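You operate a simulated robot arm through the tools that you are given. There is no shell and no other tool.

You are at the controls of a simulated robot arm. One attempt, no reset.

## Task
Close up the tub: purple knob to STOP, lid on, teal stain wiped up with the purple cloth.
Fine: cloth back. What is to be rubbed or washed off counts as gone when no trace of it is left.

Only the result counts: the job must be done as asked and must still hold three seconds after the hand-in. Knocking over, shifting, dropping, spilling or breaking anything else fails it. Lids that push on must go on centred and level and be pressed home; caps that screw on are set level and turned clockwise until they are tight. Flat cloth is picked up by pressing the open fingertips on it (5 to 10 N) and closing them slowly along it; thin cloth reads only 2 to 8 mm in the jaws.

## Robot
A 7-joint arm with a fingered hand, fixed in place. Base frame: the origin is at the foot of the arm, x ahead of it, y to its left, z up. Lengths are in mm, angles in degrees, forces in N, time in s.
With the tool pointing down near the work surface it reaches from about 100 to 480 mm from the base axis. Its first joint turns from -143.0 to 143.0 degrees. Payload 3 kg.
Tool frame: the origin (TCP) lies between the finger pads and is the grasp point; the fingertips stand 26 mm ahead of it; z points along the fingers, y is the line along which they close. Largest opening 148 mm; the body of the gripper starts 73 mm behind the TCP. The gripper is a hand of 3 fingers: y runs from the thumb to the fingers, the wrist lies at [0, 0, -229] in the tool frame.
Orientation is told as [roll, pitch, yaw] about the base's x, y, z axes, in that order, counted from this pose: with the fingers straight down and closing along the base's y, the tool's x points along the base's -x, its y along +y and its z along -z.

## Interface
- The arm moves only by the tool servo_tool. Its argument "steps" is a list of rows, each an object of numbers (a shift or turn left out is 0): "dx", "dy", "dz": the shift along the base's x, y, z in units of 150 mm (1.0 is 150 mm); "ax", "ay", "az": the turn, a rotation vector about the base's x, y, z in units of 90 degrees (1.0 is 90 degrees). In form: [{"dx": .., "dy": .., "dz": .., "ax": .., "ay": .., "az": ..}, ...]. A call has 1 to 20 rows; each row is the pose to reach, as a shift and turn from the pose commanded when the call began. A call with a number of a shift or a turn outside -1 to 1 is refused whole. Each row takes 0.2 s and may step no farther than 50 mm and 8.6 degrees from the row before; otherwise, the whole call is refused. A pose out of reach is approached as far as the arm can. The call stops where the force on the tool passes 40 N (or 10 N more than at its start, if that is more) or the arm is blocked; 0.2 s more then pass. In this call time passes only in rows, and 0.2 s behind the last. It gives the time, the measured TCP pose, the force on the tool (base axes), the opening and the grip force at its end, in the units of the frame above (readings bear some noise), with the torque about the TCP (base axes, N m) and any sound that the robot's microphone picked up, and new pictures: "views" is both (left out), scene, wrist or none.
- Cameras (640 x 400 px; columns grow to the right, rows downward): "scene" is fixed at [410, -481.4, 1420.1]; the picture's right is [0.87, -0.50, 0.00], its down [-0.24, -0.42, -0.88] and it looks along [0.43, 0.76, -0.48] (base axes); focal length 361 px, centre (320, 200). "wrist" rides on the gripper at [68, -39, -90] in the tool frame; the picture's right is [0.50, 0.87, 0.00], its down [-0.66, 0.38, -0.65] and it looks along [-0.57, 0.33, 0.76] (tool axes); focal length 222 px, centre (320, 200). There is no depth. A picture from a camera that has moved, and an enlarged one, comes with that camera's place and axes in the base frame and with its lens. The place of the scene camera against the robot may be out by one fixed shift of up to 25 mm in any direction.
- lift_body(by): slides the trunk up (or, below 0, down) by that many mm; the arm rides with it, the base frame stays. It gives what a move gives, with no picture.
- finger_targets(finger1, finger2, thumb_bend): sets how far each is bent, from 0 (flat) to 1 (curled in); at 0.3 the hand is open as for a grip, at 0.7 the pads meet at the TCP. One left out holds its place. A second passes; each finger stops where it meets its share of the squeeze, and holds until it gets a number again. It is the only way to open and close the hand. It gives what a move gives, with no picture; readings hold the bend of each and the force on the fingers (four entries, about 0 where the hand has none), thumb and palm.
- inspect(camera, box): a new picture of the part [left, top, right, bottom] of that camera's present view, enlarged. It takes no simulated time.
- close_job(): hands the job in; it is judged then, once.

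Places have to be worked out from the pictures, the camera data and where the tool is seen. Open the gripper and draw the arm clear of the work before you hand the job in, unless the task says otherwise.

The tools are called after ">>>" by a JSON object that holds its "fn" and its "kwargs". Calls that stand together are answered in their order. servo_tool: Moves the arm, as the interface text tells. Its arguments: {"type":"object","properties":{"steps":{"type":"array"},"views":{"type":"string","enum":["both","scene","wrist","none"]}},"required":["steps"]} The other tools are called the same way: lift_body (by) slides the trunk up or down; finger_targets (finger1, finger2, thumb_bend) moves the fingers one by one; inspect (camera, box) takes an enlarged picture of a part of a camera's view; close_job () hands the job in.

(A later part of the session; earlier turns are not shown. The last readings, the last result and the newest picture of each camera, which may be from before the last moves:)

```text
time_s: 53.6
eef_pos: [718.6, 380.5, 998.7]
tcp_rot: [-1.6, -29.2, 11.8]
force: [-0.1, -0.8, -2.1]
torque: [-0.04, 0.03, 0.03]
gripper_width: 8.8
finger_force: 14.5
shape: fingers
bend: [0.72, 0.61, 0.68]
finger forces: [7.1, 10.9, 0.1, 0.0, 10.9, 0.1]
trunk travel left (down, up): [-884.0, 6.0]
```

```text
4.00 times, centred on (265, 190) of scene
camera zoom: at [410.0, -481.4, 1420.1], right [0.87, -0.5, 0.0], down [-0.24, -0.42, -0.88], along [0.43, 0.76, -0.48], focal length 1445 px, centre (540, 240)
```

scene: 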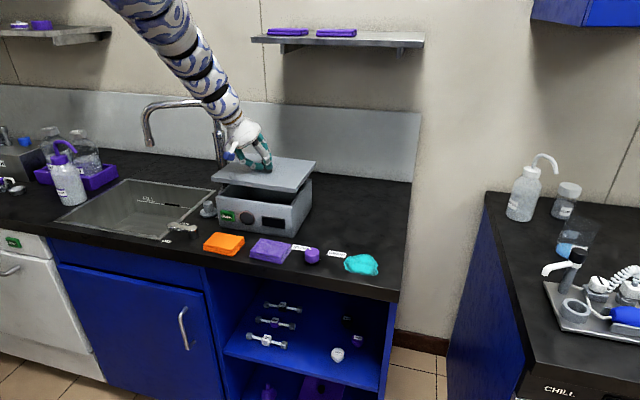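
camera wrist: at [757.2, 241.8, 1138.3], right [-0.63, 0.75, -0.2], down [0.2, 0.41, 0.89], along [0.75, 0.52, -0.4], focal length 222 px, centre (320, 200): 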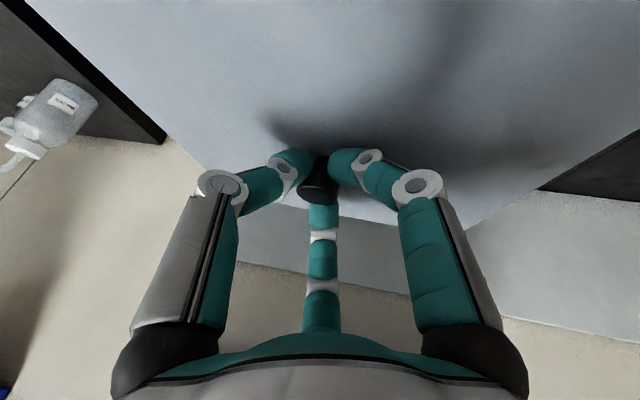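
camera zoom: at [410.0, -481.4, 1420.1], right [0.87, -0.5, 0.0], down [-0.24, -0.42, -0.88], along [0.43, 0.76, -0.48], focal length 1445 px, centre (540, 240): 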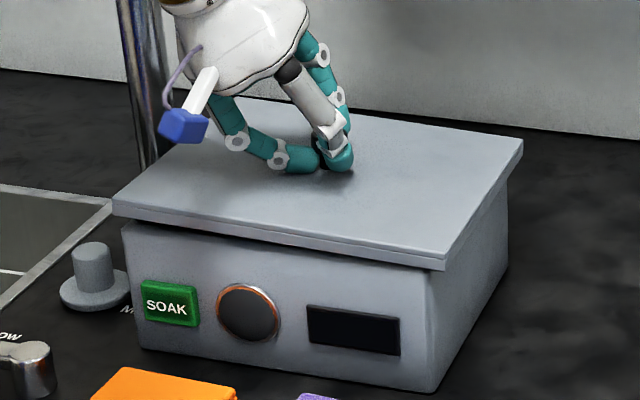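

Still not touching (−2.1 N), with the left side ≈10 mm higher than the right. I lift 6 mm, level it about 2.5° more, nudge it forward ~6 mm and re-measure.

>>> {"fn": "servo_tool", "kwargs": {"steps": [{"dz": 0.02}, {"dz": 0.04}, {"dz": 0.04, "ax": -0.0035, "ay": -0.01, "az": -0.002}, {"dz": 0.04, "ax": -0.007, "ay": -0.02, "az": -0.004}, {"dz": 0.04, "ax": -0.0102, "ay": -0.0291, "az": -0.0056, "dx": -0.02, "dy": -0.008}, {"dz": 0.04, "ax": -0.0102, "ay": -0.0291, "az": -0.0056, "dx": -0.04, "dy": -0.017}], "views": "none"}}

>>> {"fn": "inspect", "kwargs": {"camera": "scene", "box": [200, 140, 330, 240]}}

>>> {"fn": "inspect", "kwargs": {"camera": "wrist", "box": [0, 0, 640, 400]}}

```text
time_s: 55.0
eef_pos: [713.4, 377.4, 1006.4]
tcp_rot: [-3.3, -31.5, 12.1]
force: [0.1, 0.6, -2.5]
torque: [-0.01, 0.06, -0.02]
gripper_width: 8.6
finger_force: 14.3
shape: fingers
bend: [0.72, 0.61, 0.68]
finger forces: [6.9, 11.0, 0.0, 0.0, 10.8, 0.0]
trunk travel left (down, up): [-884.0, 6.0]
```

```text
4.00 times, centred on (265, 190) of scene
camera zoom: at [410.0, -481.4, 1420.1], right [0.87, -0.5, 0.0], down [-0.24, -0.42, -0.88], along [0.43, 0.76, -0.48], focal length 1445 px, centre (540, 240)
```

zoom: 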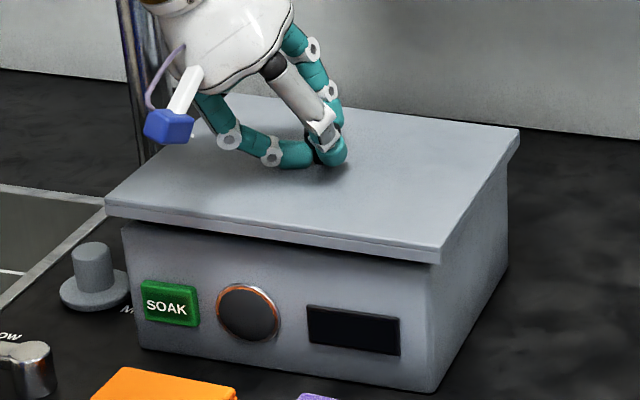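

```text
1.00 times, centred on (320, 200) of wrist (not enlarged: the box is as wide or as high as the picture)
camera zoom: at [617.8, 322.5, 1049.1], right [-0.57, 0.76, -0.3], down [0.14, 0.45, 0.88], along [0.81, 0.46, -0.36], focal length 222 px, centre (320, 200)
```

zoom: 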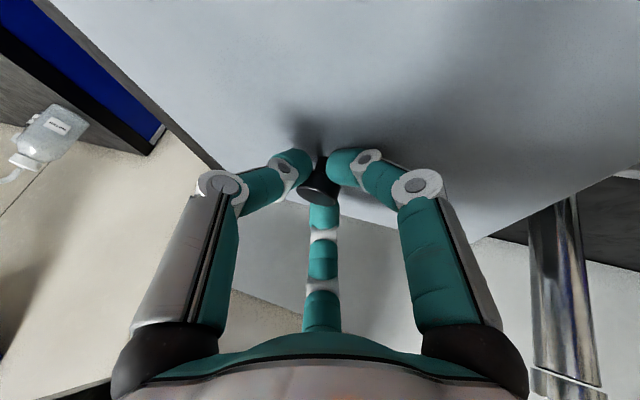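

It improved but the right side still appears ≈1.7° low relative to the rim. I correct that and then lower in small steps to touch-down.

>>> {"fn": "servo_tool", "kwargs": {"steps": [{"ax": -0.005, "ay": -0.005}, {"ax": -0.01, "ay": -0.01}, {"ax": -0.0134, "ay": -0.0134}, {"ax": -0.0134, "ay": -0.0134, "dz": -0.015}, {"ax": -0.0134, "ay": -0.0134, "dz": -0.03}, {"ax": -0.0134, "ay": -0.0134, "dz": -0.04}], "views": "none"}}

>>> {"fn": "inspect", "kwargs": {"camera": "scene", "box": [200, 140, 330, 240]}}

```text
time_s: 56.4
eef_pos: [713.7, 375.3, 999.9]
tcp_rot: [-4.9, -32.5, 13.0]
force: [-0.2, -0.6, -2.3]
torque: [-0.01, 0.04, 0.05]
gripper_width: 8.4
finger_force: 14.7
shape: fingers
bend: [0.72, 0.61, 0.68]
finger forces: [6.7, 10.9, 0.0, 0.0, 10.9, 0.1]
trunk travel left (down, up): [-884.0, 6.0]
```

```text
4.00 times, centred on (265, 190) of scene
camera zoom: at [410.0, -481.4, 1420.1], right [0.87, -0.5, 0.0], down [-0.24, -0.42, -0.88], along [0.43, 0.76, -0.48], focal length 1445 px, centre (540, 240)
```

zoom: 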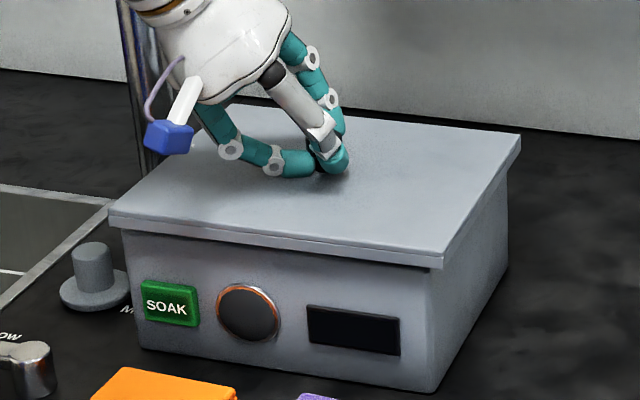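

Now the front edge is level; the lid needs about 3.5 mm to the left. I shift it and lower further in small steps.

>>> {"fn": "servo_tool", "kwargs": {"steps": [{"dx": -0.008, "dy": 0.008}, {"dx": -0.0165, "dy": 0.0165}, {"dx": -0.0165, "dy": 0.0165, "dz": -0.01}, {"dx": -0.0165, "dy": 0.0165, "dz": -0.02}], "views": "none"}}

>>> {"fn": "inspect", "kwargs": {"camera": "scene", "box": [200, 140, 330, 240]}}

```text
time_s: 57.4
eef_pos: [711.4, 378.6, 996.3]
tcp_rot: [-5.0, -32.5, 13.0]
force: [-0.8, 0.2, -2.0]
torque: [0.03, 0.0, 0.0]
gripper_width: 8.1
finger_force: 14.0
shape: fingers
bend: [0.72, 0.61, 0.68]
finger forces: [7.1, 10.6, 0.1, 0.0, 10.7, 0.0]
trunk travel left (down, up): [-884.0, 6.0]
```

```text
4.00 times, centred on (265, 190) of scene
camera zoom: at [410.0, -481.4, 1420.1], right [0.87, -0.5, 0.0], down [-0.24, -0.42, -0.88], along [0.43, 0.76, -0.48], focal length 1445 px, centre (540, 240)
```

zoom: 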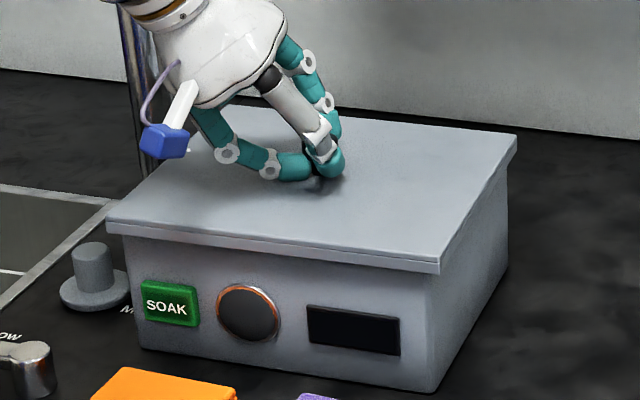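

The lid now matches the seated picture within ~2 mm. I lower 2–3 mm more to feel the contact.

>>> {"fn": "servo_tool", "kwargs": {"steps": [{"dx": -0.006, "dy": 0.006, "dz": -0.007}, {"dx": -0.01, "dy": 0.01, "dz": -0.013}, {"dx": -0.01, "dy": 0.01, "dz": -0.02}], "views": "none"}}

>>> {"fn": "inspect", "kwargs": {"camera": "scene", "box": [200, 140, 330, 240]}}

```text
time_s: 58.2
eef_pos: [711.0, 382.6, 994.4]
tcp_rot: [-5.0, -32.5, 12.9]
force: [0.1, 0.0, -2.4]
torque: [-0.01, -0.02, -0.02]
gripper_width: 8.0
finger_force: 15.1
shape: fingers
bend: [0.72, 0.61, 0.68]
finger forces: [7.9, 11.0, 0.0, 0.1, 11.3, 0.1]
trunk travel left (down, up): [-884.0, 6.0]
```

```text
4.00 times, centred on (265, 190) of scene
camera zoom: at [410.0, -481.4, 1420.1], right [0.87, -0.5, 0.0], down [-0.24, -0.42, -0.88], along [0.43, 0.76, -0.48], focal length 1445 px, centre (540, 240)
```

zoom: 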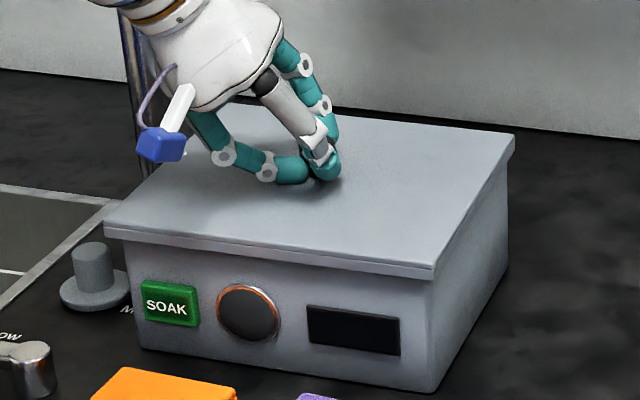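

No contact felt yet; I zoom on the corners to judge fore-aft overhang before going lower.

>>> {"fn": "inspect", "kwargs": {"camera": "scene", "box": [290, 160, 340, 220]}}

>>> {"fn": "inspect", "kwargs": {"camera": "scene", "box": [215, 175, 255, 215]}}

>>> {"fn": "inspect", "kwargs": {"camera": "scene", "box": [285, 190, 325, 230]}}

```text
6.67 times, centred on (315, 190) of scene
camera zoom: at [410.0, -481.4, 1420.1], right [0.87, -0.5, 0.0], down [-0.24, -0.42, -0.88], along [0.43, 0.76, -0.48], focal length 2409 px, centre (353, 267)
```

zoom: 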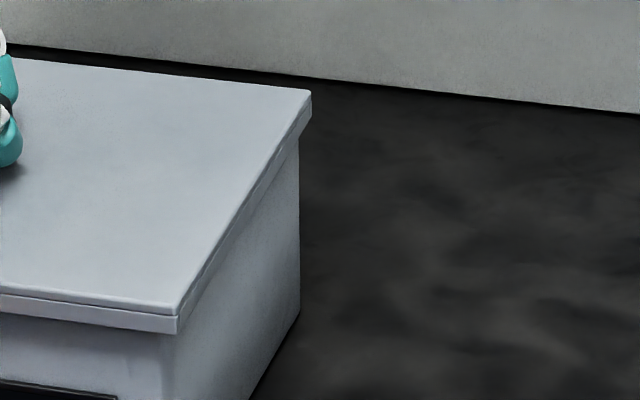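

```text
10.00 times, centred on (235, 195) of scene
camera zoom: at [410.0, -481.4, 1420.1], right [0.87, -0.5, 0.0], down [-0.24, -0.42, -0.88], along [0.43, 0.76, -0.48], focal length 3613 px, centre (1170, 250)
```

zoom: 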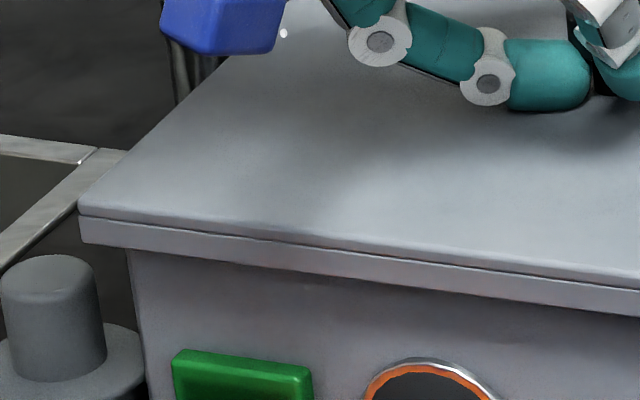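

```text
10.00 times, centred on (305, 210) of scene
camera zoom: at [410.0, -481.4, 1420.1], right [0.87, -0.5, 0.0], down [-0.24, -0.42, -0.88], along [0.43, 0.76, -0.48], focal length 3613 px, centre (470, 100)
```

zoom: 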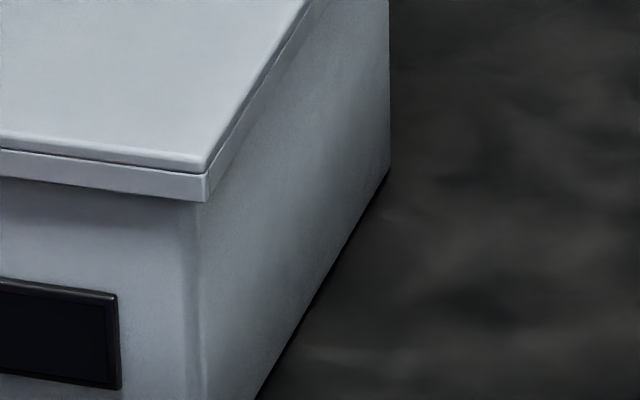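

The overhang on the left (13 mm) versus right (3 mm), plus the tool position, say the lid is ≈6 mm too far forward and ≈1.5 mm too far left. I lift 3 mm, shift, and step down again.

>>> {"fn": "servo_tool", "kwargs": {"steps": [{"dz": 0.02}, {"dz": 0.02, "dx": 0.018, "dy": 0.011}, {"dz": 0.02, "dx": 0.036, "dy": 0.022}, {"dz": 0.005, "dx": 0.036, "dy": 0.022}, {"dz": -0.008, "dx": 0.036, "dy": 0.022}, {"dz": -0.018, "dx": 0.036, "dy": 0.022}], "views": "none"}}

>>> {"fn": "inspect", "kwargs": {"camera": "scene", "box": [200, 140, 330, 240]}}

```text
time_s: 59.6
eef_pos: [715.2, 384.6, 991.8]
tcp_rot: [-5.0, -32.4, 12.9]
force: [0.5, 0.3, 1.1]
torque: [-0.03, 0.01, -0.02]
gripper_width: 7.5
finger_force: 14.7
shape: fingers
bend: [0.72, 0.61, 0.68]
finger forces: [6.3, 12.0, 0.0, 0.0, 12.0, 0.0]
trunk travel left (down, up): [-884.0, 6.0]
```

```text
4.00 times, centred on (265, 190) of scene
camera zoom: at [410.0, -481.4, 1420.1], right [0.87, -0.5, 0.0], down [-0.24, -0.42, -0.88], along [0.43, 0.76, -0.48], focal length 1445 px, centre (540, 240)
```

zoom: 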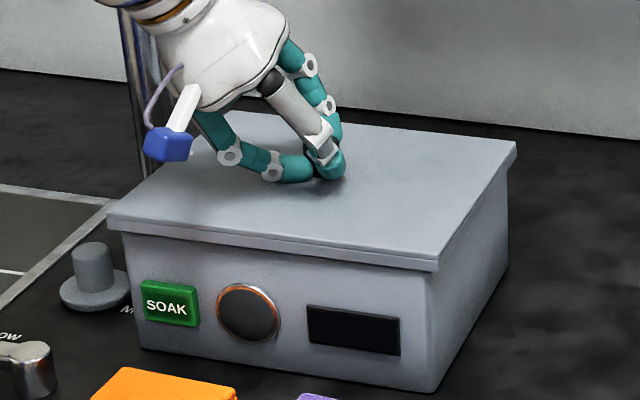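

Contact: force went to +1.1 N, so the lid is resting on the rim, about centred. I loosen the fingers slightly first and check the forces.

>>> {"fn": "finger_targets", "kwargs": {"finger1": 0.63, "finger2": 0.57, "thumb_bend": 0.63}}

>>> {"fn": "inspect", "kwargs": {"camera": "scene", "box": [200, 140, 330, 240]}}

>>> {"fn": "inspect", "kwargs": {"camera": "wrist", "box": [200, 60, 440, 260]}}

```text
time_s: 60.6
eef_pos: [713.3, 383.6, 992.8]
tcp_rot: [-5.0, -32.4, 12.9]
force: [-0.9, -1.1, 4.4]
torque: [0.0, 0.01, -0.02]
gripper_width: 13.9
finger_force: 5.3
shape: fingers
bend: [0.67, 0.56, 0.63]
finger forces: [10.2, 0.0, 0.1, 0.1, 0.1, 0.0]
trunk travel left (down, up): [-884.0, 6.0]
```

```text
4.00 times, centred on (265, 190) of scene
camera zoom: at [410.0, -481.4, 1420.1], right [0.87, -0.5, 0.0], down [-0.24, -0.42, -0.88], along [0.43, 0.76, -0.48], focal length 1445 px, centre (540, 240)
```

zoom: 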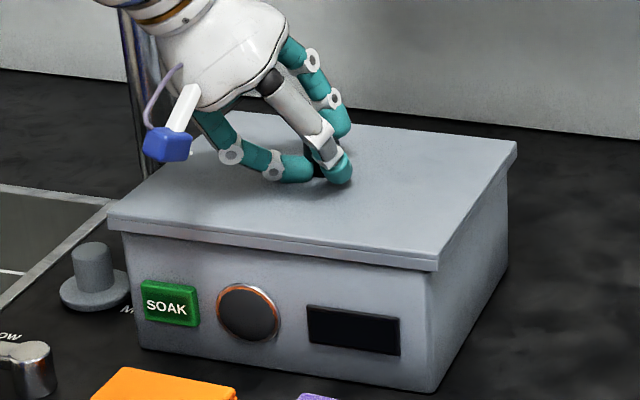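

```text
2.00 times, centred on (320, 160) of wrist
camera zoom: at [617.6, 330.5, 1033.9], right [-0.56, 0.76, -0.33], down [0.12, 0.47, 0.87], along [0.82, 0.45, -0.35], focal length 444 px, centre (320, 280)
```

zoom: 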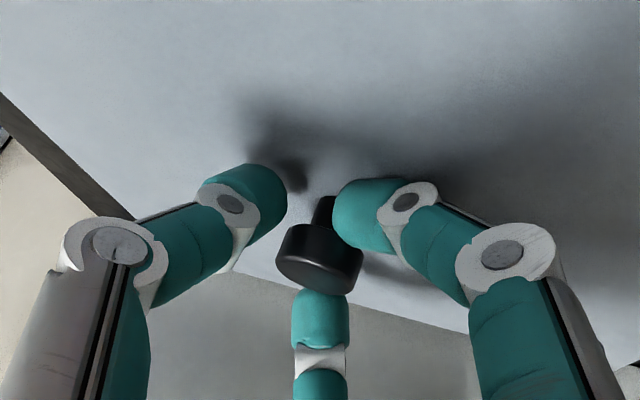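

The lid stays put; only finger 1 presses (10 N) between cap and lid. I relax finger 1 to where it sits and open the other two wide.

>>> {"fn": "finger_targets", "kwargs": {"finger1": 0.68, "finger2": 0.42, "thumb_bend": 0.5}}

>>> {"fn": "inspect", "kwargs": {"camera": "wrist", "box": [200, 60, 440, 260]}}

```text
time_s: 61.6
eef_pos: [714.3, 383.1, 990.8]
tcp_rot: [-5.1, -32.3, 13.0]
force: [-0.6, 0.2, 1.4]
torque: [0.0, 0.01, 0.03]
gripper_width: 37.4
finger_force: 3.1
shape: fingers
bend: [0.68, 0.42, 0.5]
finger forces: [6.0, 0.1, 0.0, 0.1, 0.1, 0.1]
trunk travel left (down, up): [-884.0, 6.0]
```

```text
2.00 times, centred on (320, 160) of wrist
camera zoom: at [617.8, 330.7, 1033.7], right [-0.56, 0.76, -0.33], down [0.12, 0.47, 0.87], along [0.82, 0.45, -0.36], focal length 444 px, centre (320, 280)
```

zoom: 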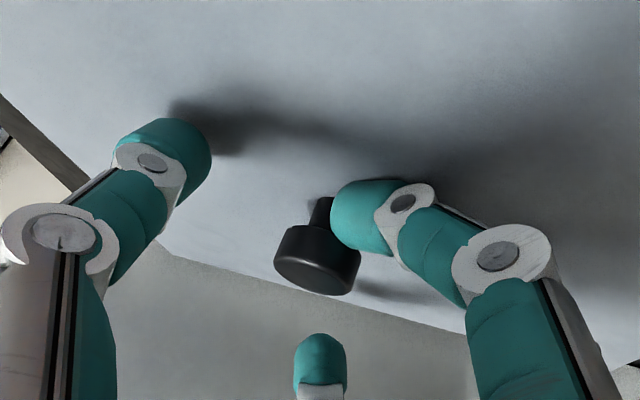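

Finger 1 sits to the image-right of the stem; I ease up 1 mm and slide the hand away to that side (-x,+y), clear of the cap, in small steps.

>>> {"fn": "servo_tool", "kwargs": {"steps": [{"dz": 0.007}, {"dx": -0.008, "dy": 0.011, "dz": 0.01}, {"dx": -0.018, "dy": 0.024, "dz": 0.013}, {"dx": -0.03, "dy": 0.04, "dz": 0.017}, {"dx": -0.045, "dy": 0.058, "dz": 0.02}], "views": "none"}}

>>> {"fn": "inspect", "kwargs": {"camera": "wrist", "box": [200, 60, 440, 260]}}

>>> {"fn": "inspect", "kwargs": {"camera": "scene", "box": [200, 140, 330, 240]}}

```text
time_s: 62.8
eef_pos: [707.5, 394.0, 994.8]
tcp_rot: [-5.0, -32.5, 12.9]
force: [0.2, -0.5, 0.8]
torque: [-0.01, -0.01, -0.03]
gripper_width: 36.5
finger_force: 0.0
shape: fingers
bend: [0.68, 0.42, 0.5]
finger forces: [0.0, 0.0, 0.0, 0.1, 0.0, 0.0]
trunk travel left (down, up): [-884.0, 6.0]
```

```text
2.00 times, centred on (320, 160) of wrist
camera zoom: at [611.7, 339.8, 1036.5], right [-0.57, 0.76, -0.33], down [0.12, 0.47, 0.87], along [0.82, 0.45, -0.36], focal length 444 px, centre (320, 280)
```

zoom: 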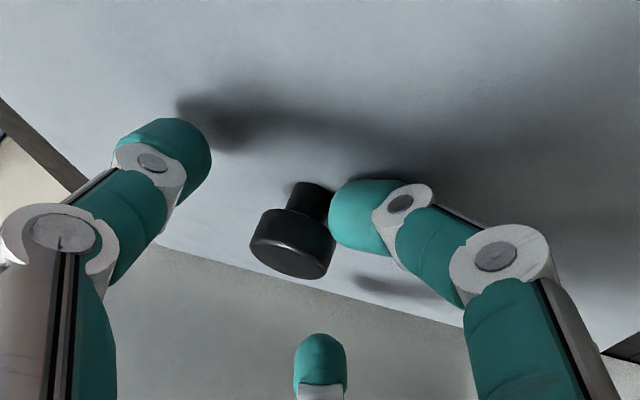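

```text
4.00 times, centred on (265, 190) of scene
camera zoom: at [410.0, -481.4, 1420.1], right [0.87, -0.5, 0.0], down [-0.24, -0.42, -0.88], along [0.43, 0.76, -0.48], focal length 1445 px, centre (540, 240)
```

zoom: 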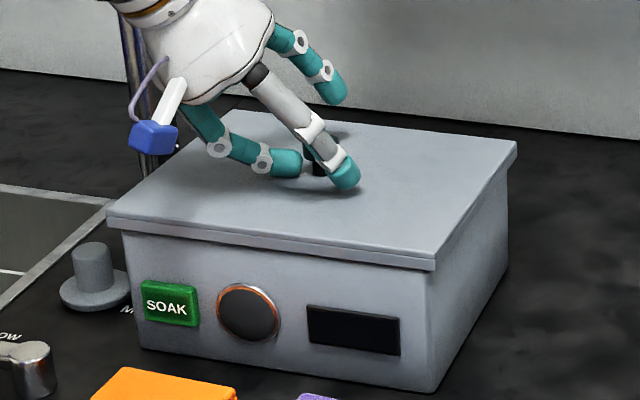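

All fingers are free and the lid stayed put. I rise straight up, then un-tilt the hand to vertical for a clear look.

>>> {"fn": "servo_tool", "kwargs": {"steps": [{"dz": 0.05, "dx": -0.01, "dy": 0.013}, {"dz": 0.1, "dx": -0.01, "dy": 0.013}, {"dz": 0.18, "dx": -0.01, "dy": 0.013}, {"dz": 0.26, "dx": -0.01, "dy": 0.013}], "views": "both"}}

```text
time_s: 63.8
eef_pos: [706.0, 394.6, 1033.7]
tcp_rot: [-5.1, -32.5, 13.1]
force: [0.5, -0.6, 0.1]
torque: [0.02, 0.02, 0.01]
gripper_width: 36.7
finger_force: 0.0
shape: fingers
bend: [0.68, 0.42, 0.5]
finger forces: [0.0, 0.1, 0.0, 0.1, 0.1, 0.1]
trunk travel left (down, up): [-884.0, 6.0]
camera wrist: at [610.6, 341.2, 1075.7], right [-0.57, 0.76, -0.33], down [0.12, 0.47, 0.87], along [0.82, 0.46, -0.36], focal length 222 px, centre (320, 200)
```

scene: 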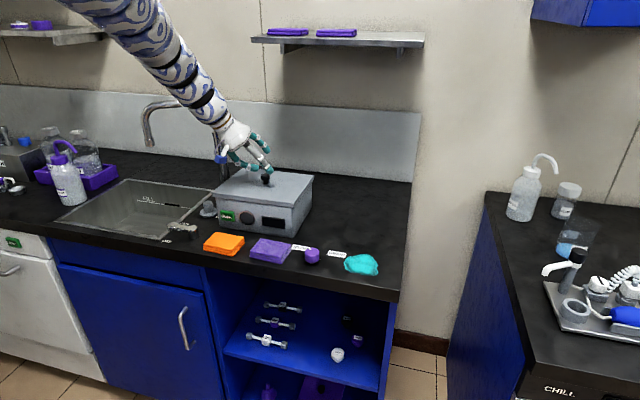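
wrist: 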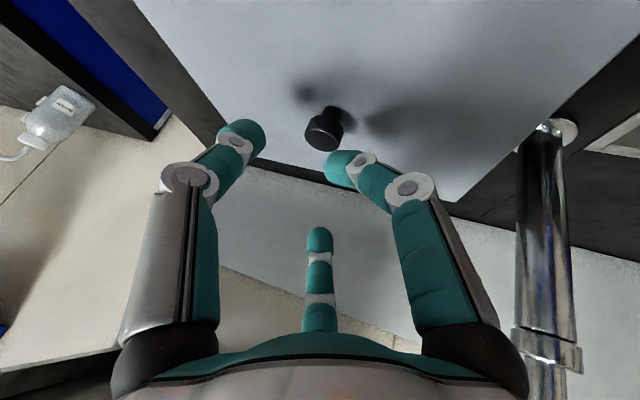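

Clear of the lid. I un-tilt the hand back to vertical slowly while rising 60 mm.

>>> {"fn": "servo_tool", "kwargs": {"steps": [{"dz": 0.05}, {"dz": 0.1, "ax": -0.002, "ay": 0.035}, {"dz": 0.15, "ax": -0.004, "ay": 0.07}, {"dz": 0.2, "ax": -0.006, "ay": 0.105}, {"dz": 0.25, "ax": -0.009, "ay": 0.14}, {"dz": 0.3, "ax": -0.011, "ay": 0.175}, {"dz": 0.35, "ax": -0.013, "ay": 0.21}, {"dz": 0.4, "ax": -0.0155, "ay": 0.245}, {"dz": 0.4, "ax": -0.018, "ay": 0.28}, {"dz": 0.4, "ax": -0.02, "ay": 0.315}, {"dz": 0.4, "ax": -0.022, "ay": 0.345}, {"dz": 0.4, "ax": -0.0232, "ay": 0.3637}], "views": "both"}}

```text
time_s: 66.4
eef_pos: [702.7, 364.4, 1096.3]
tcp_rot: [-0.5, -3.8, 11.6]
force: [-0.2, 0.1, 0.2]
torque: [0.01, 0.0, 0.0]
gripper_width: 36.6
finger_force: 0.0
shape: fingers
bend: [0.68, 0.42, 0.5]
finger forces: [0.0, 0.1, 0.1, 0.0, 0.1, 0.0]
out of reach, approached as far as the arm can: row 10, 11, 12
trunk travel left (down, up): [-884.0, 6.0]
camera wrist: at [640.3, 313.2, 1181.6], right [-0.66, 0.75, -0.04], down [0.52, 0.5, 0.69], along [0.54, 0.44, -0.72], focal length 222 px, centre (320, 200)
```

scene: 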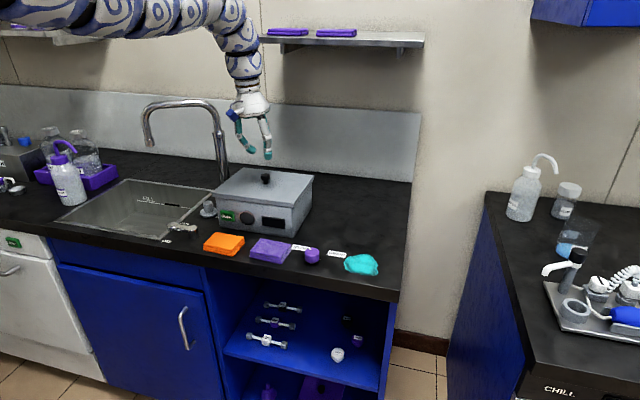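
wrist: 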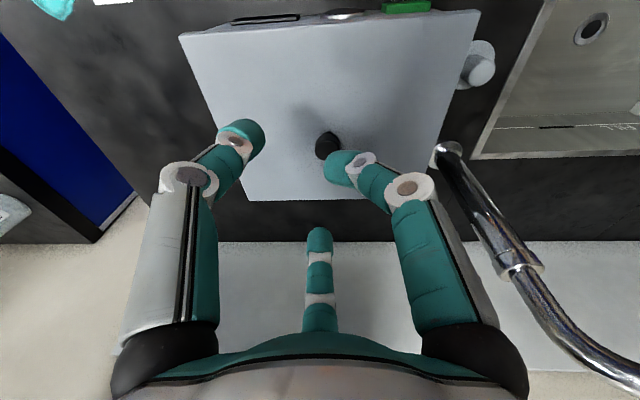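

The lid sits on the tub; tool is nearly vertical (3.8° short of it from reach). I inspect the lid/tub alignment from this view.

>>> {"fn": "inspect", "kwargs": {"camera": "wrist", "box": [160, 0, 500, 212]}}

>>> {"fn": "inspect", "kwargs": {"camera": "scene", "box": [200, 150, 330, 250]}}

>>> {"fn": "inspect", "kwargs": {"camera": "scene", "box": [285, 170, 325, 210]}}

>>> {"fn": "inspect", "kwargs": {"camera": "scene", "box": [210, 170, 250, 210]}}

```text
1.88 times, centred on (330, 106) of wrist
camera zoom: at [640.3, 313.2, 1181.6], right [-0.66, 0.75, -0.04], down [0.52, 0.5, 0.69], along [0.54, 0.44, -0.72], focal length 418 px, centre (301, 377)
```

zoom: 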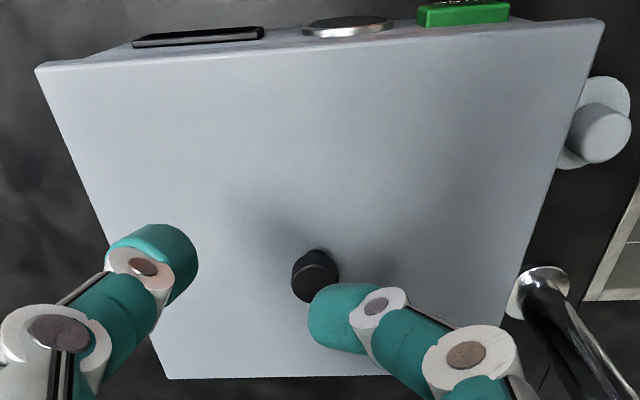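

```text
4.00 times, centred on (265, 200) of scene
camera zoom: at [410.0, -481.4, 1420.1], right [0.87, -0.5, 0.0], down [-0.24, -0.42, -0.88], along [0.43, 0.76, -0.48], focal length 1445 px, centre (540, 200)
```

zoom: 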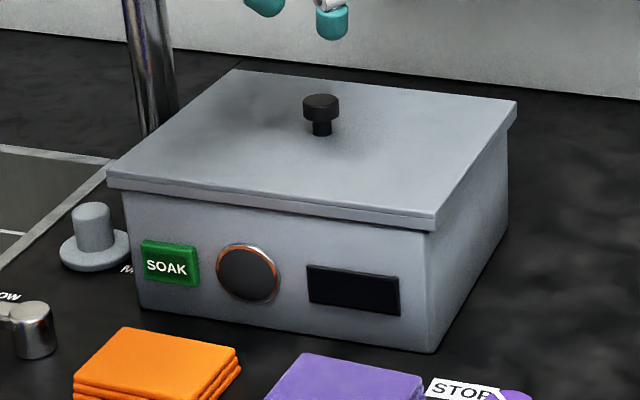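

```text
10.00 times, centred on (305, 190) of scene
camera zoom: at [410.0, -481.4, 1420.1], right [0.87, -0.5, 0.0], down [-0.24, -0.42, -0.88], along [0.43, 0.76, -0.48], focal length 3613 px, centre (470, 300)
```

zoom: 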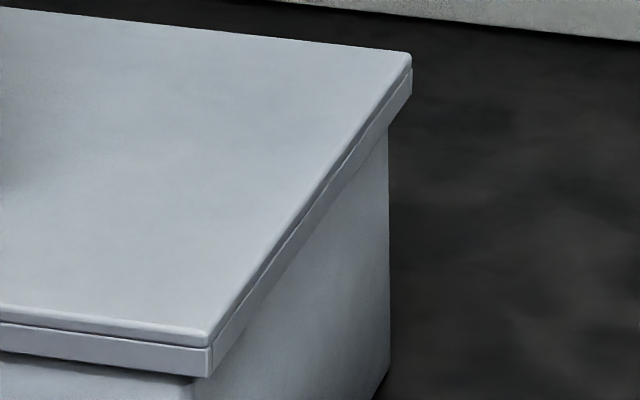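

```text
10.00 times, centred on (230, 190) of scene
camera zoom: at [410.0, -481.4, 1420.1], right [0.87, -0.5, 0.0], down [-0.24, -0.42, -0.88], along [0.43, 0.76, -0.48], focal length 3613 px, centre (1220, 300)
```

zoom: 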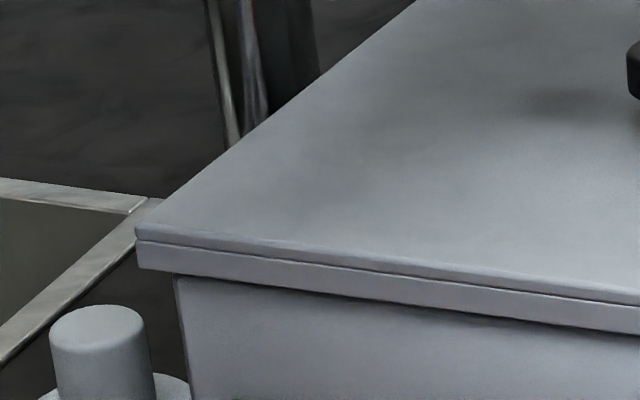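

The lid is on, level, and nearly centred (left overhang ≈10 mm, right ≈4–7 mm). To measure the offset exactly I return to the same camera pose from which I measured the open rim, and compare.

>>> {"fn": "finger_targets", "kwargs": {"finger1": 0.42, "finger2": 0.42, "thumb_bend": 0.42}}

>>> {"fn": "servo_tool", "kwargs": {"steps": [{"dx": 0.02, "dy": -0.07, "dz": 0.05, "ay": 0.005, "az": 0.004}, {"dx": 0.04, "dy": -0.14, "dz": 0.1, "ay": 0.01, "az": 0.008}, {"dx": 0.07, "dy": -0.21, "dz": 0.15, "ay": 0.015, "az": 0.012}, {"dx": 0.1, "dy": -0.28, "dz": 0.2, "ay": 0.02, "az": 0.016, "ax": 0.002}, {"dx": 0.12, "dy": -0.35, "dz": 0.25, "ay": 0.025, "az": 0.02, "ax": 0.003}, {"dx": 0.15, "dy": -0.42, "dz": 0.3, "ay": 0.03, "az": 0.024, "ax": 0.004}, {"dx": 0.18, "dy": -0.49, "dz": 0.35, "ay": 0.035, "az": 0.028, "ax": 0.005}, {"dx": 0.2, "dy": -0.56, "dz": 0.4, "ay": 0.04, "az": 0.032, "ax": 0.005}, {"dx": 0.215, "dy": -0.61, "dz": 0.44, "ay": 0.042, "az": 0.036, "ax": 0.005}, {"dx": 0.226, "dy": -0.66, "dz": 0.465, "ay": 0.042, "az": 0.037, "ax": 0.005}], "views": "wrist"}}

```text
time_s: 67.4
eef_pos: [704.0, 365.7, 1095.9]
tcp_rot: [-0.5, -3.7, 11.5]
force: [0.4, -0.9, 0.7]
torque: [0.0, 0.01, 0.01]
gripper_width: 87.8
finger_force: 0.1
shape: fingers
bend: [0.42, 0.42, 0.42]
finger forces: [0.0, 0.1, 0.0, 0.1, 0.0, 0.0]
trunk travel left (down, up): [-884.0, 6.0]
```

```text
time_s: 69.6
eef_pos: [738.9, 265.4, 1167.8]
tcp_rot: [0.8, -0.2, 14.8]
force: [-0.2, 0.8, -0.5]
torque: [0.03, -0.02, 0.02]
gripper_width: 88.0
finger_force: 0.1
shape: fingers
bend: [0.42, 0.42, 0.42]
finger forces: [0.0, 0.0, 0.1, 0.0, 0.0, 0.0]
trunk travel left (down, up): [-884.0, 6.0]
camera wrist: at [684.8, 210.2, 1256.0], right [-0.71, 0.71, 0.01], down [0.54, 0.52, 0.66], along [0.46, 0.47, -0.75], focal length 222 px, centre (320, 200)
```

wrist: 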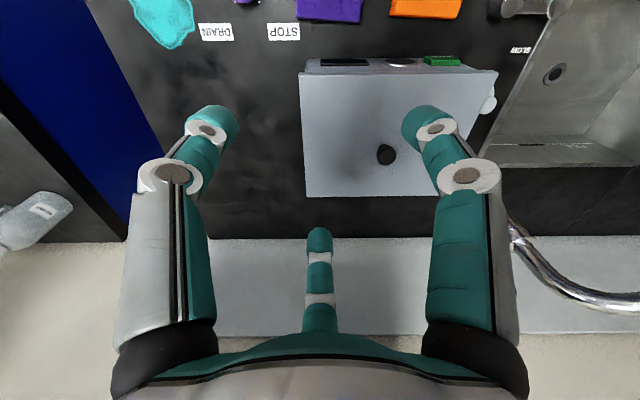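

Almost the same pose, with 0.8° residual roll. I trim it and take the measurement zooms.

>>> {"fn": "servo_tool", "kwargs": {"steps": [{"ax": -0.005, "dx": -0.008, "dz": -0.006}, {"ax": -0.009, "ay": 0.002, "az": 0.002, "dx": -0.014, "dz": -0.012}], "views": "none"}}

>>> {"fn": "inspect", "kwargs": {"camera": "wrist", "box": [290, 50, 390, 113]}}

>>> {"fn": "inspect", "kwargs": {"camera": "wrist", "box": [290, 150, 390, 213]}}

>>> {"fn": "inspect", "kwargs": {"camera": "wrist", "box": [400, 40, 500, 103]}}

>>> {"fn": "inspect", "kwargs": {"camera": "wrist", "box": [340, 130, 440, 193]}}

```text
time_s: 70.2
eef_pos: [735.6, 266.2, 1163.8]
tcp_rot: [0.1, 0.2, 15.0]
force: [-0.5, 0.2, 0.6]
torque: [0.04, -0.01, -0.01]
gripper_width: 88.0
finger_force: 0.1
shape: fingers
bend: [0.42, 0.42, 0.42]
finger forces: [0.1, 0.1, 0.1, 0.1, 0.1, 0.0]
trunk travel left (down, up): [-884.0, 6.0]
```

```text
6.35 times, centred on (340, 82) of wrist
camera zoom: at [682.6, 211.7, 1254.1], right [-0.71, 0.71, 0.0], down [0.54, 0.54, 0.65], along [0.46, 0.46, -0.76], focal length 1410 px, centre (193, 952)
```

zoom: 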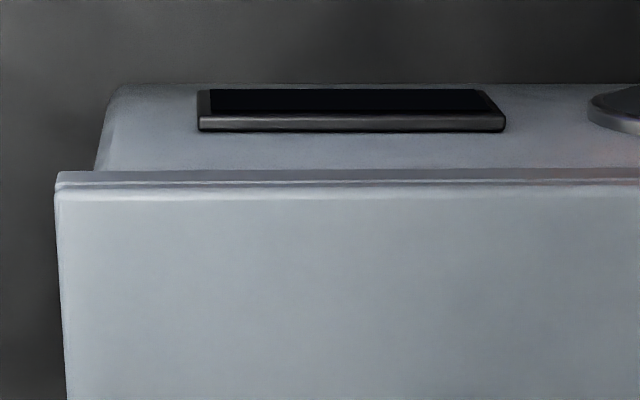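

```text
6.35 times, centred on (340, 182) of wrist
camera zoom: at [682.6, 211.7, 1254.1], right [-0.71, 0.71, 0.0], down [0.54, 0.54, 0.65], along [0.46, 0.46, -0.76], focal length 1410 px, centre (193, 318)
```

zoom: 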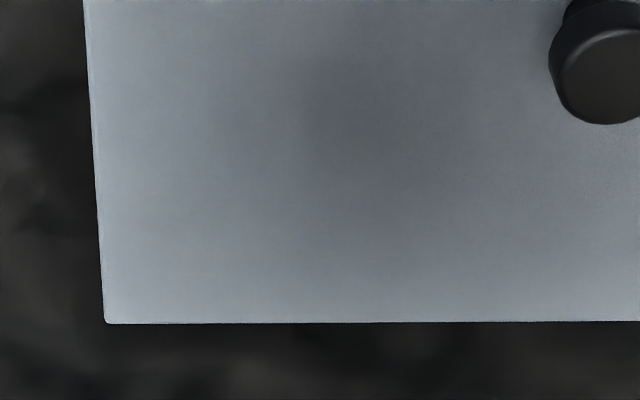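

```text
6.35 times, centred on (450, 72) of wrist
camera zoom: at [682.6, 211.7, 1254.1], right [-0.71, 0.71, 0.0], down [0.54, 0.54, 0.65], along [0.46, 0.46, -0.76], focal length 1410 px, centre (-505, 1016)
```

zoom: 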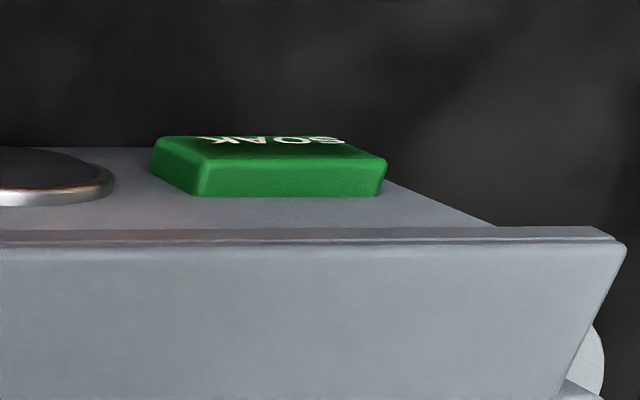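

```text
6.35 times, centred on (390, 162) of wrist
camera zoom: at [682.6, 211.7, 1254.1], right [-0.71, 0.71, 0.0], down [0.54, 0.54, 0.65], along [0.46, 0.46, -0.76], focal length 1410 px, centre (-124, 444)
```

zoom: 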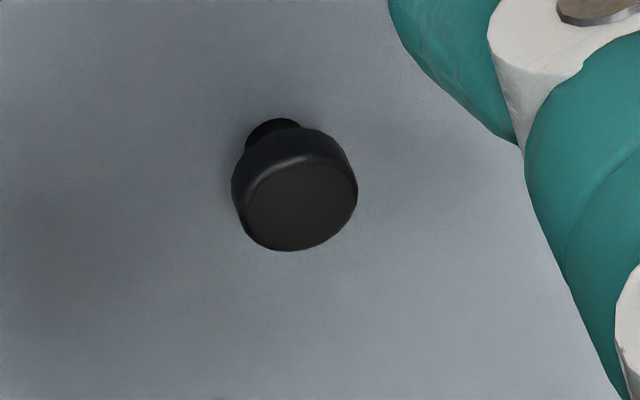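

By this comparison the lid sits ≈3 mm too far back and ≈2.5 mm too far left, yaw within 0.4°. I'll regrip the lid knob from straight above at the tub centre (≈(728,386.5)), which needs a lower trunk; I raise the hand first, then lower the trunk in stages.

>>> {"fn": "servo_tool", "kwargs": {"steps": [{"dz": 0.2}, {"dz": 0.4}, {"dz": 0.6}, {"dz": 0.8}, {"dz": 0.95}], "views": "none"}}

>>> {"fn": "lift_body", "kwargs": {"by": -150}}

>>> {"fn": "servo_tool", "kwargs": {"steps": [{"dz": 0.2}, {"dz": 0.4}, {"dz": 0.6}, {"dz": 0.8}, {"dz": 0.95}], "views": "scene"}}

```text
time_s: 71.4
eef_pos: [735.1, 263.4, 1306.5]
tcp_rot: [0.0, 0.2, 15.0]
force: [0.0, 0.6, 0.0]
torque: [0.01, 0.0, -0.01]
gripper_width: 88.2
finger_force: 0.2
shape: fingers
bend: [0.42, 0.42, 0.42]
finger forces: [0.1, 0.1, 0.1, 0.0, 0.0, 0.0]
trunk travel left (down, up): [-884.0, 6.0]
```

```text
time_s: 73.1
eef_pos: [736.0, 264.6, 1156.3]
tcp_rot: [0.1, 0.3, 15.0]
force: [-0.1, 0.1, 0.1]
torque: [0.03, 0.04, 0.0]
gripper_width: 88.3
finger_force: 0.0
shape: fingers
bend: [0.42, 0.42, 0.42]
finger forces: [0.1, 0.0, 0.0, 0.1, 0.0, 0.1]
trunk travel left (down, up): [-734.0, 156.0]
```

```text
time_s: 74.3
eef_pos: [734.2, 261.6, 1299.6]
tcp_rot: [0.1, 0.2, 15.0]
force: [0.2, -0.1, 0.0]
torque: [-0.02, -0.04, -0.01]
gripper_width: 88.2
finger_force: 0.1
shape: fingers
bend: [0.42, 0.42, 0.42]
finger forces: [0.1, 0.0, 0.0, 0.0, 0.0, 0.0]
trunk travel left (down, up): [-734.0, 156.0]
```

scene: 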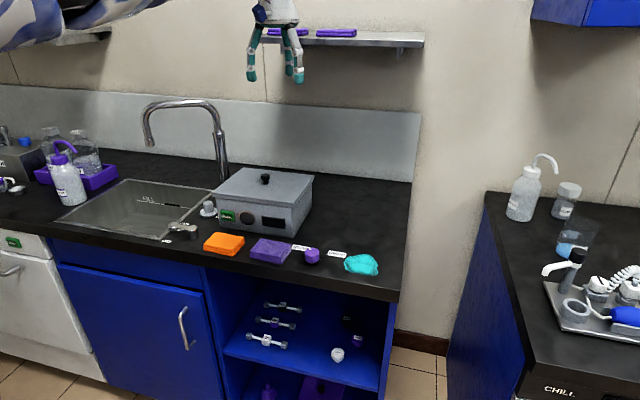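

Good. I lower the trunk another 180 mm and then move the hand over the lid knob.

>>> {"fn": "lift_body", "kwargs": {"by": -180}}

>>> {"fn": "servo_tool", "kwargs": {"steps": [{"dy": 0.1, "dz": -0.03}, {"dy": 0.2, "dz": -0.06, "dx": -0.005}, {"dy": 0.3, "dz": -0.1, "dx": -0.01}, {"dy": 0.4, "dz": -0.15, "dx": -0.02}, {"dy": 0.5, "dz": -0.2, "dx": -0.025}, {"dy": 0.6, "dz": -0.25, "dx": -0.03}, {"dy": 0.7, "dz": -0.3, "dx": -0.035}, {"dy": 0.78, "dz": -0.35, "dx": -0.04}, {"dy": 0.829, "dz": -0.4, "dx": -0.043}], "views": "both"}}

```text
time_s: 76.3
eef_pos: [734.4, 261.9, 1119.9]
tcp_rot: [0.1, 0.1, 15.0]
force: [0.1, -0.3, 0.1]
torque: [-0.01, -0.02, 0.01]
gripper_width: 88.0
finger_force: 0.1
shape: fingers
bend: [0.42, 0.42, 0.42]
finger forces: [0.1, 0.0, 0.0, 0.0, 0.1, 0.0]
trunk travel left (down, up): [-554.0, 336.0]
```

```text
time_s: 78.3
eef_pos: [727.9, 386.1, 1059.2]
tcp_rot: [0.0, 0.3, 14.9]
force: [-1.5, -0.2, 0.9]
torque: [0.0, 0.04, -0.03]
gripper_width: 88.3
finger_force: 0.0
shape: fingers
bend: [0.42, 0.42, 0.42]
finger forces: [0.0, 0.1, 0.0, 0.1, 0.0, 0.0]
trunk travel left (down, up): [-554.0, 336.0]
camera wrist: at [674.2, 331.5, 1148.5], right [-0.71, 0.71, 0.0], down [0.54, 0.53, 0.65], along [0.46, 0.46, -0.76], focal length 222 px, centre (320, 200)
```

scene: 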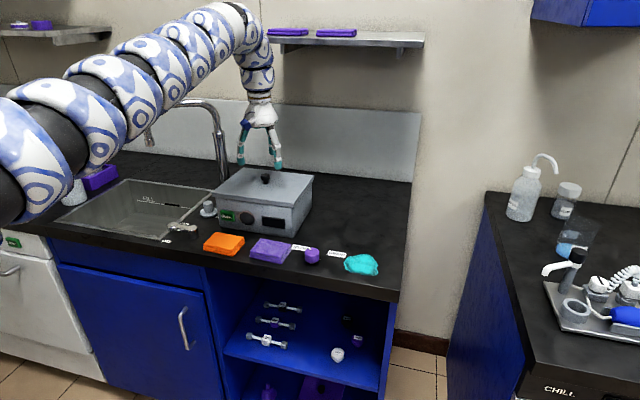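
wrist: 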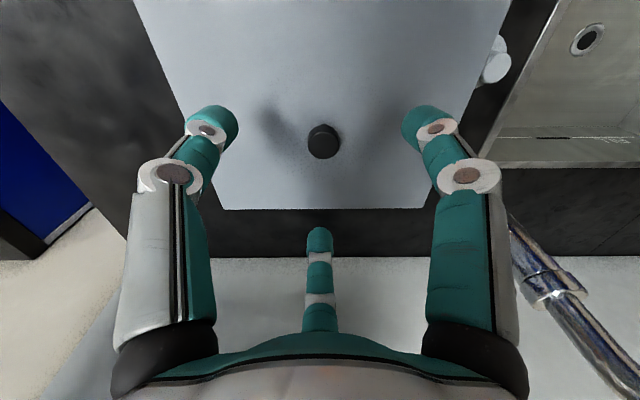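

The knob is at about (728.7,390.6); the tub centre target is about (728,386.3). I pre-shape the fingers and lower the hand around the knob at the target position, so closing pulls the lid to centre.

>>> {"fn": "finger_targets", "kwargs": {"finger1": 0.52, "finger2": 0.52, "thumb_bend": 0.52}}

>>> {"fn": "lift_body", "kwargs": {"by": -60}}

>>> {"fn": "inspect", "kwargs": {"camera": "wrist", "box": [200, 80, 440, 280]}}

>>> {"fn": "inspect", "kwargs": {"camera": "scene", "box": [200, 120, 340, 230]}}

```text
time_s: 79.3
eef_pos: [728.1, 386.5, 1058.1]
tcp_rot: [0.0, 0.1, 15.0]
force: [-0.1, -0.3, -0.2]
torque: [-0.05, -0.03, 0.01]
gripper_width: 55.9
finger_force: 0.1
shape: fingers
bend: [0.52, 0.52, 0.52]
finger forces: [0.0, 0.1, 0.0, 0.0, 0.0, 0.0]
trunk travel left (down, up): [-554.0, 336.0]
```

```text
time_s: 80.3
eef_pos: [727.4, 387.3, 999.2]
tcp_rot: [0.1, 0.1, 14.9]
force: [-1.2, -0.1, 0.7]
torque: [-0.01, -0.01, -0.02]
gripper_width: 56.2
finger_force: 0.1
shape: fingers
bend: [0.52, 0.52, 0.52]
finger forces: [0.0, 0.1, 0.1, 0.1, 0.0, 0.0]
trunk travel left (down, up): [-494.0, 396.0]
```

```text
2.00 times, centred on (320, 180) of wrist
camera zoom: at [673.7, 332.5, 1089.2], right [-0.71, 0.71, 0.0], down [0.54, 0.53, 0.65], along [0.46, 0.46, -0.76], focal length 444 px, centre (320, 240)
```

zoom: 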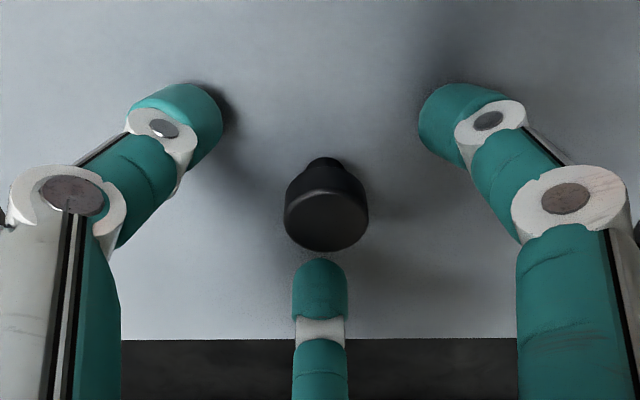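

```text
3.64 times, centred on (270, 175) of scene
camera zoom: at [410.0, -481.4, 1420.1], right [0.87, -0.5, 0.0], down [-0.24, -0.42, -0.88], along [0.43, 0.76, -0.48], focal length 1314 px, centre (502, 291)
```

zoom: 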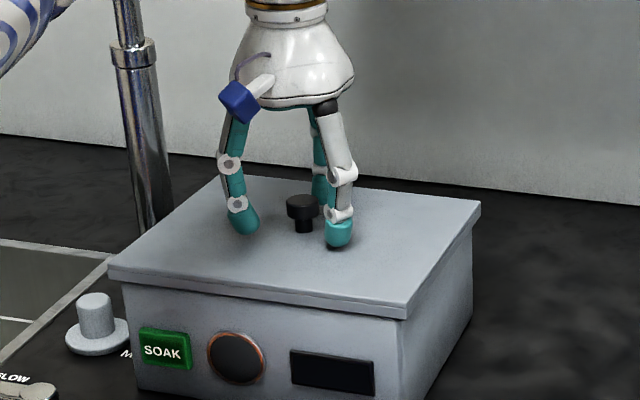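

Fingers surround the cap with no contact. I close gently so the knob is drawn to the target centre.

>>> {"fn": "finger_targets", "kwargs": {"finger1": 0.66, "finger2": 0.66, "thumb_bend": 0.66}}

>>> {"fn": "inspect", "kwargs": {"camera": "wrist", "box": [200, 80, 440, 280]}}

>>> {"fn": "inspect", "kwargs": {"camera": "scene", "box": [200, 120, 340, 230]}}

```text
time_s: 81.3
eef_pos: [727.9, 388.4, 998.4]
tcp_rot: [0.1, 0.2, 15.0]
force: [0.3, 1.0, -0.5]
torque: [0.01, -0.01, 0.0]
gripper_width: 15.9
finger_force: 3.7
shape: fingers
bend: [0.64, 0.62, 0.65]
finger forces: [2.0, 2.7, 0.1, 0.0, 1.6, 0.1]
trunk travel left (down, up): [-494.0, 396.0]
```

```text
2.00 times, centred on (320, 180) of wrist
camera zoom: at [673.9, 332.5, 1089.0], right [-0.71, 0.71, 0.0], down [0.54, 0.53, 0.65], along [0.46, 0.46, -0.76], focal length 444 px, centre (320, 240)
```

zoom: 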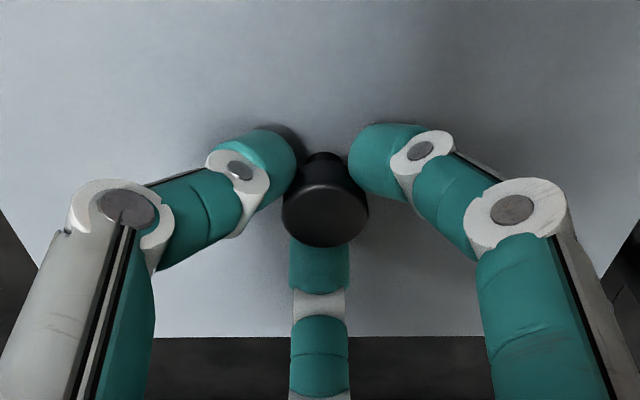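

```text
3.64 times, centred on (270, 175) of scene
camera zoom: at [410.0, -481.4, 1420.1], right [0.87, -0.5, 0.0], down [-0.24, -0.42, -0.88], along [0.43, 0.76, -0.48], focal length 1314 px, centre (502, 291)
```

zoom: 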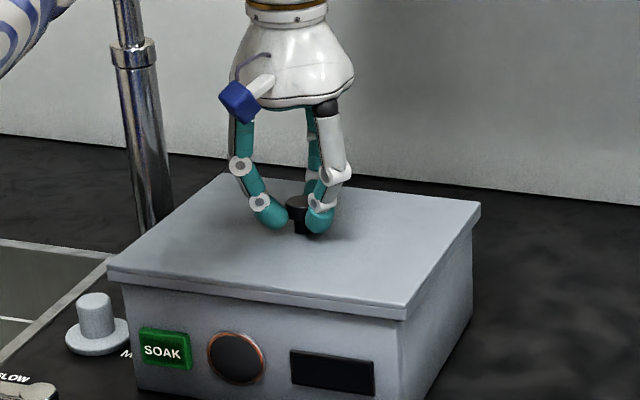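

Light contact only; the knob is still ≈3 mm toward +E of the hand centre. I squeeze firmer, then shift the lid.

>>> {"fn": "finger_targets", "kwargs": {"finger1": 0.74, "finger2": 0.74, "thumb_bend": 0.74}}

>>> {"fn": "inspect", "kwargs": {"camera": "wrist", "box": [200, 80, 440, 280]}}

>>> {"fn": "inspect", "kwargs": {"camera": "scene", "box": [200, 120, 340, 230]}}

```text
time_s: 82.3
eef_pos: [728.5, 387.6, 998.5]
tcp_rot: [0.1, 0.2, 15.1]
force: [0.6, -1.7, -0.7]
torque: [0.01, -0.04, 0.01]
gripper_width: 12.7
finger_force: 14.6
shape: fingers
bend: [0.63, 0.62, 0.68]
finger forces: [8.3, 10.4, 0.0, 0.0, 10.8, 0.0]
trunk travel left (down, up): [-494.0, 396.0]
```

```text
2.00 times, centred on (320, 180) of wrist
camera zoom: at [674.0, 332.5, 1088.9], right [-0.71, 0.71, 0.0], down [0.54, 0.53, 0.65], along [0.46, 0.46, -0.76], focal length 444 px, centre (320, 240)
```

zoom: 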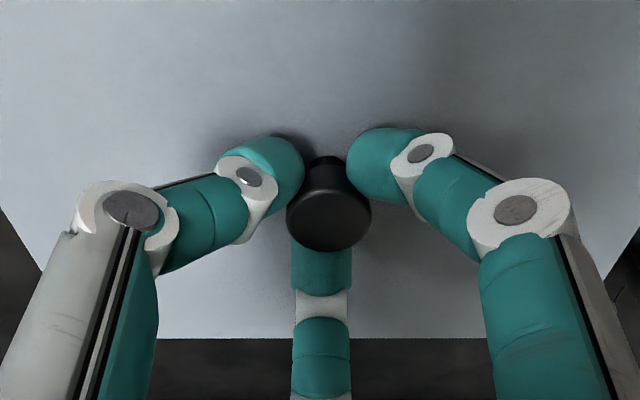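

```text
3.64 times, centred on (270, 175) of scene
camera zoom: at [410.0, -481.4, 1420.1], right [0.87, -0.5, 0.0], down [-0.24, -0.42, -0.88], along [0.43, 0.76, -0.48], focal length 1314 px, centre (502, 291)
```

zoom: 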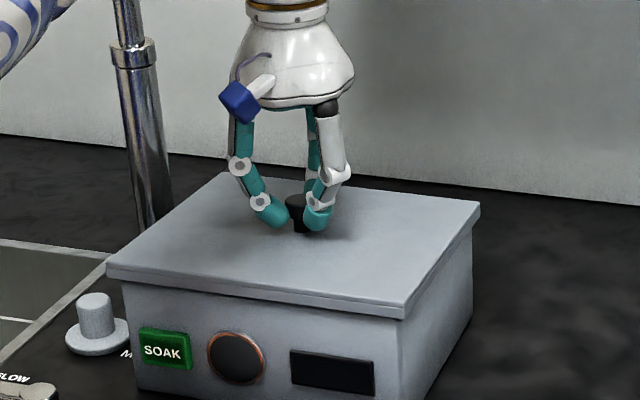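

Now firmly gripped (8/10/11 N). I lift the lid 4 mm, shift it about 5 mm in -y, and compare edges.

>>> {"fn": "servo_tool", "kwargs": {"steps": [{"dz": 0.015}, {"dz": 0.03}, {"dz": 0.03, "dx": -0.002, "dy": -0.012}, {"dz": 0.03, "dx": -0.004, "dy": -0.024}, {"dz": 0.03, "dx": -0.005, "dy": -0.032}], "views": "none"}}

>>> {"fn": "inspect", "kwargs": {"camera": "scene", "box": [200, 140, 330, 240]}}

```text
time_s: 83.5
eef_pos: [725.4, 384.3, 1004.1]
tcp_rot: [0.1, 0.2, 15.1]
force: [-0.8, -0.1, -2.2]
torque: [-0.01, -0.04, -0.01]
gripper_width: 12.4
finger_force: 14.1
shape: fingers
bend: [0.63, 0.62, 0.68]
finger forces: [8.5, 10.6, 0.1, 0.0, 10.0, 0.0]
trunk travel left (down, up): [-494.0, 396.0]
```

```text
4.00 times, centred on (265, 190) of scene
camera zoom: at [410.0, -481.4, 1420.1], right [0.87, -0.5, 0.0], down [-0.24, -0.42, -0.88], along [0.43, 0.76, -0.48], focal length 1445 px, centre (540, 240)
```

zoom: 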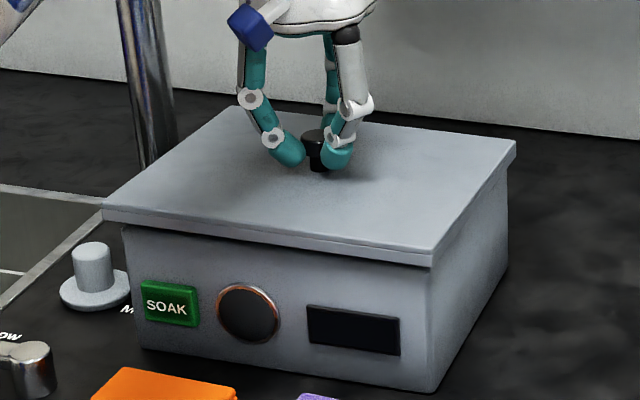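

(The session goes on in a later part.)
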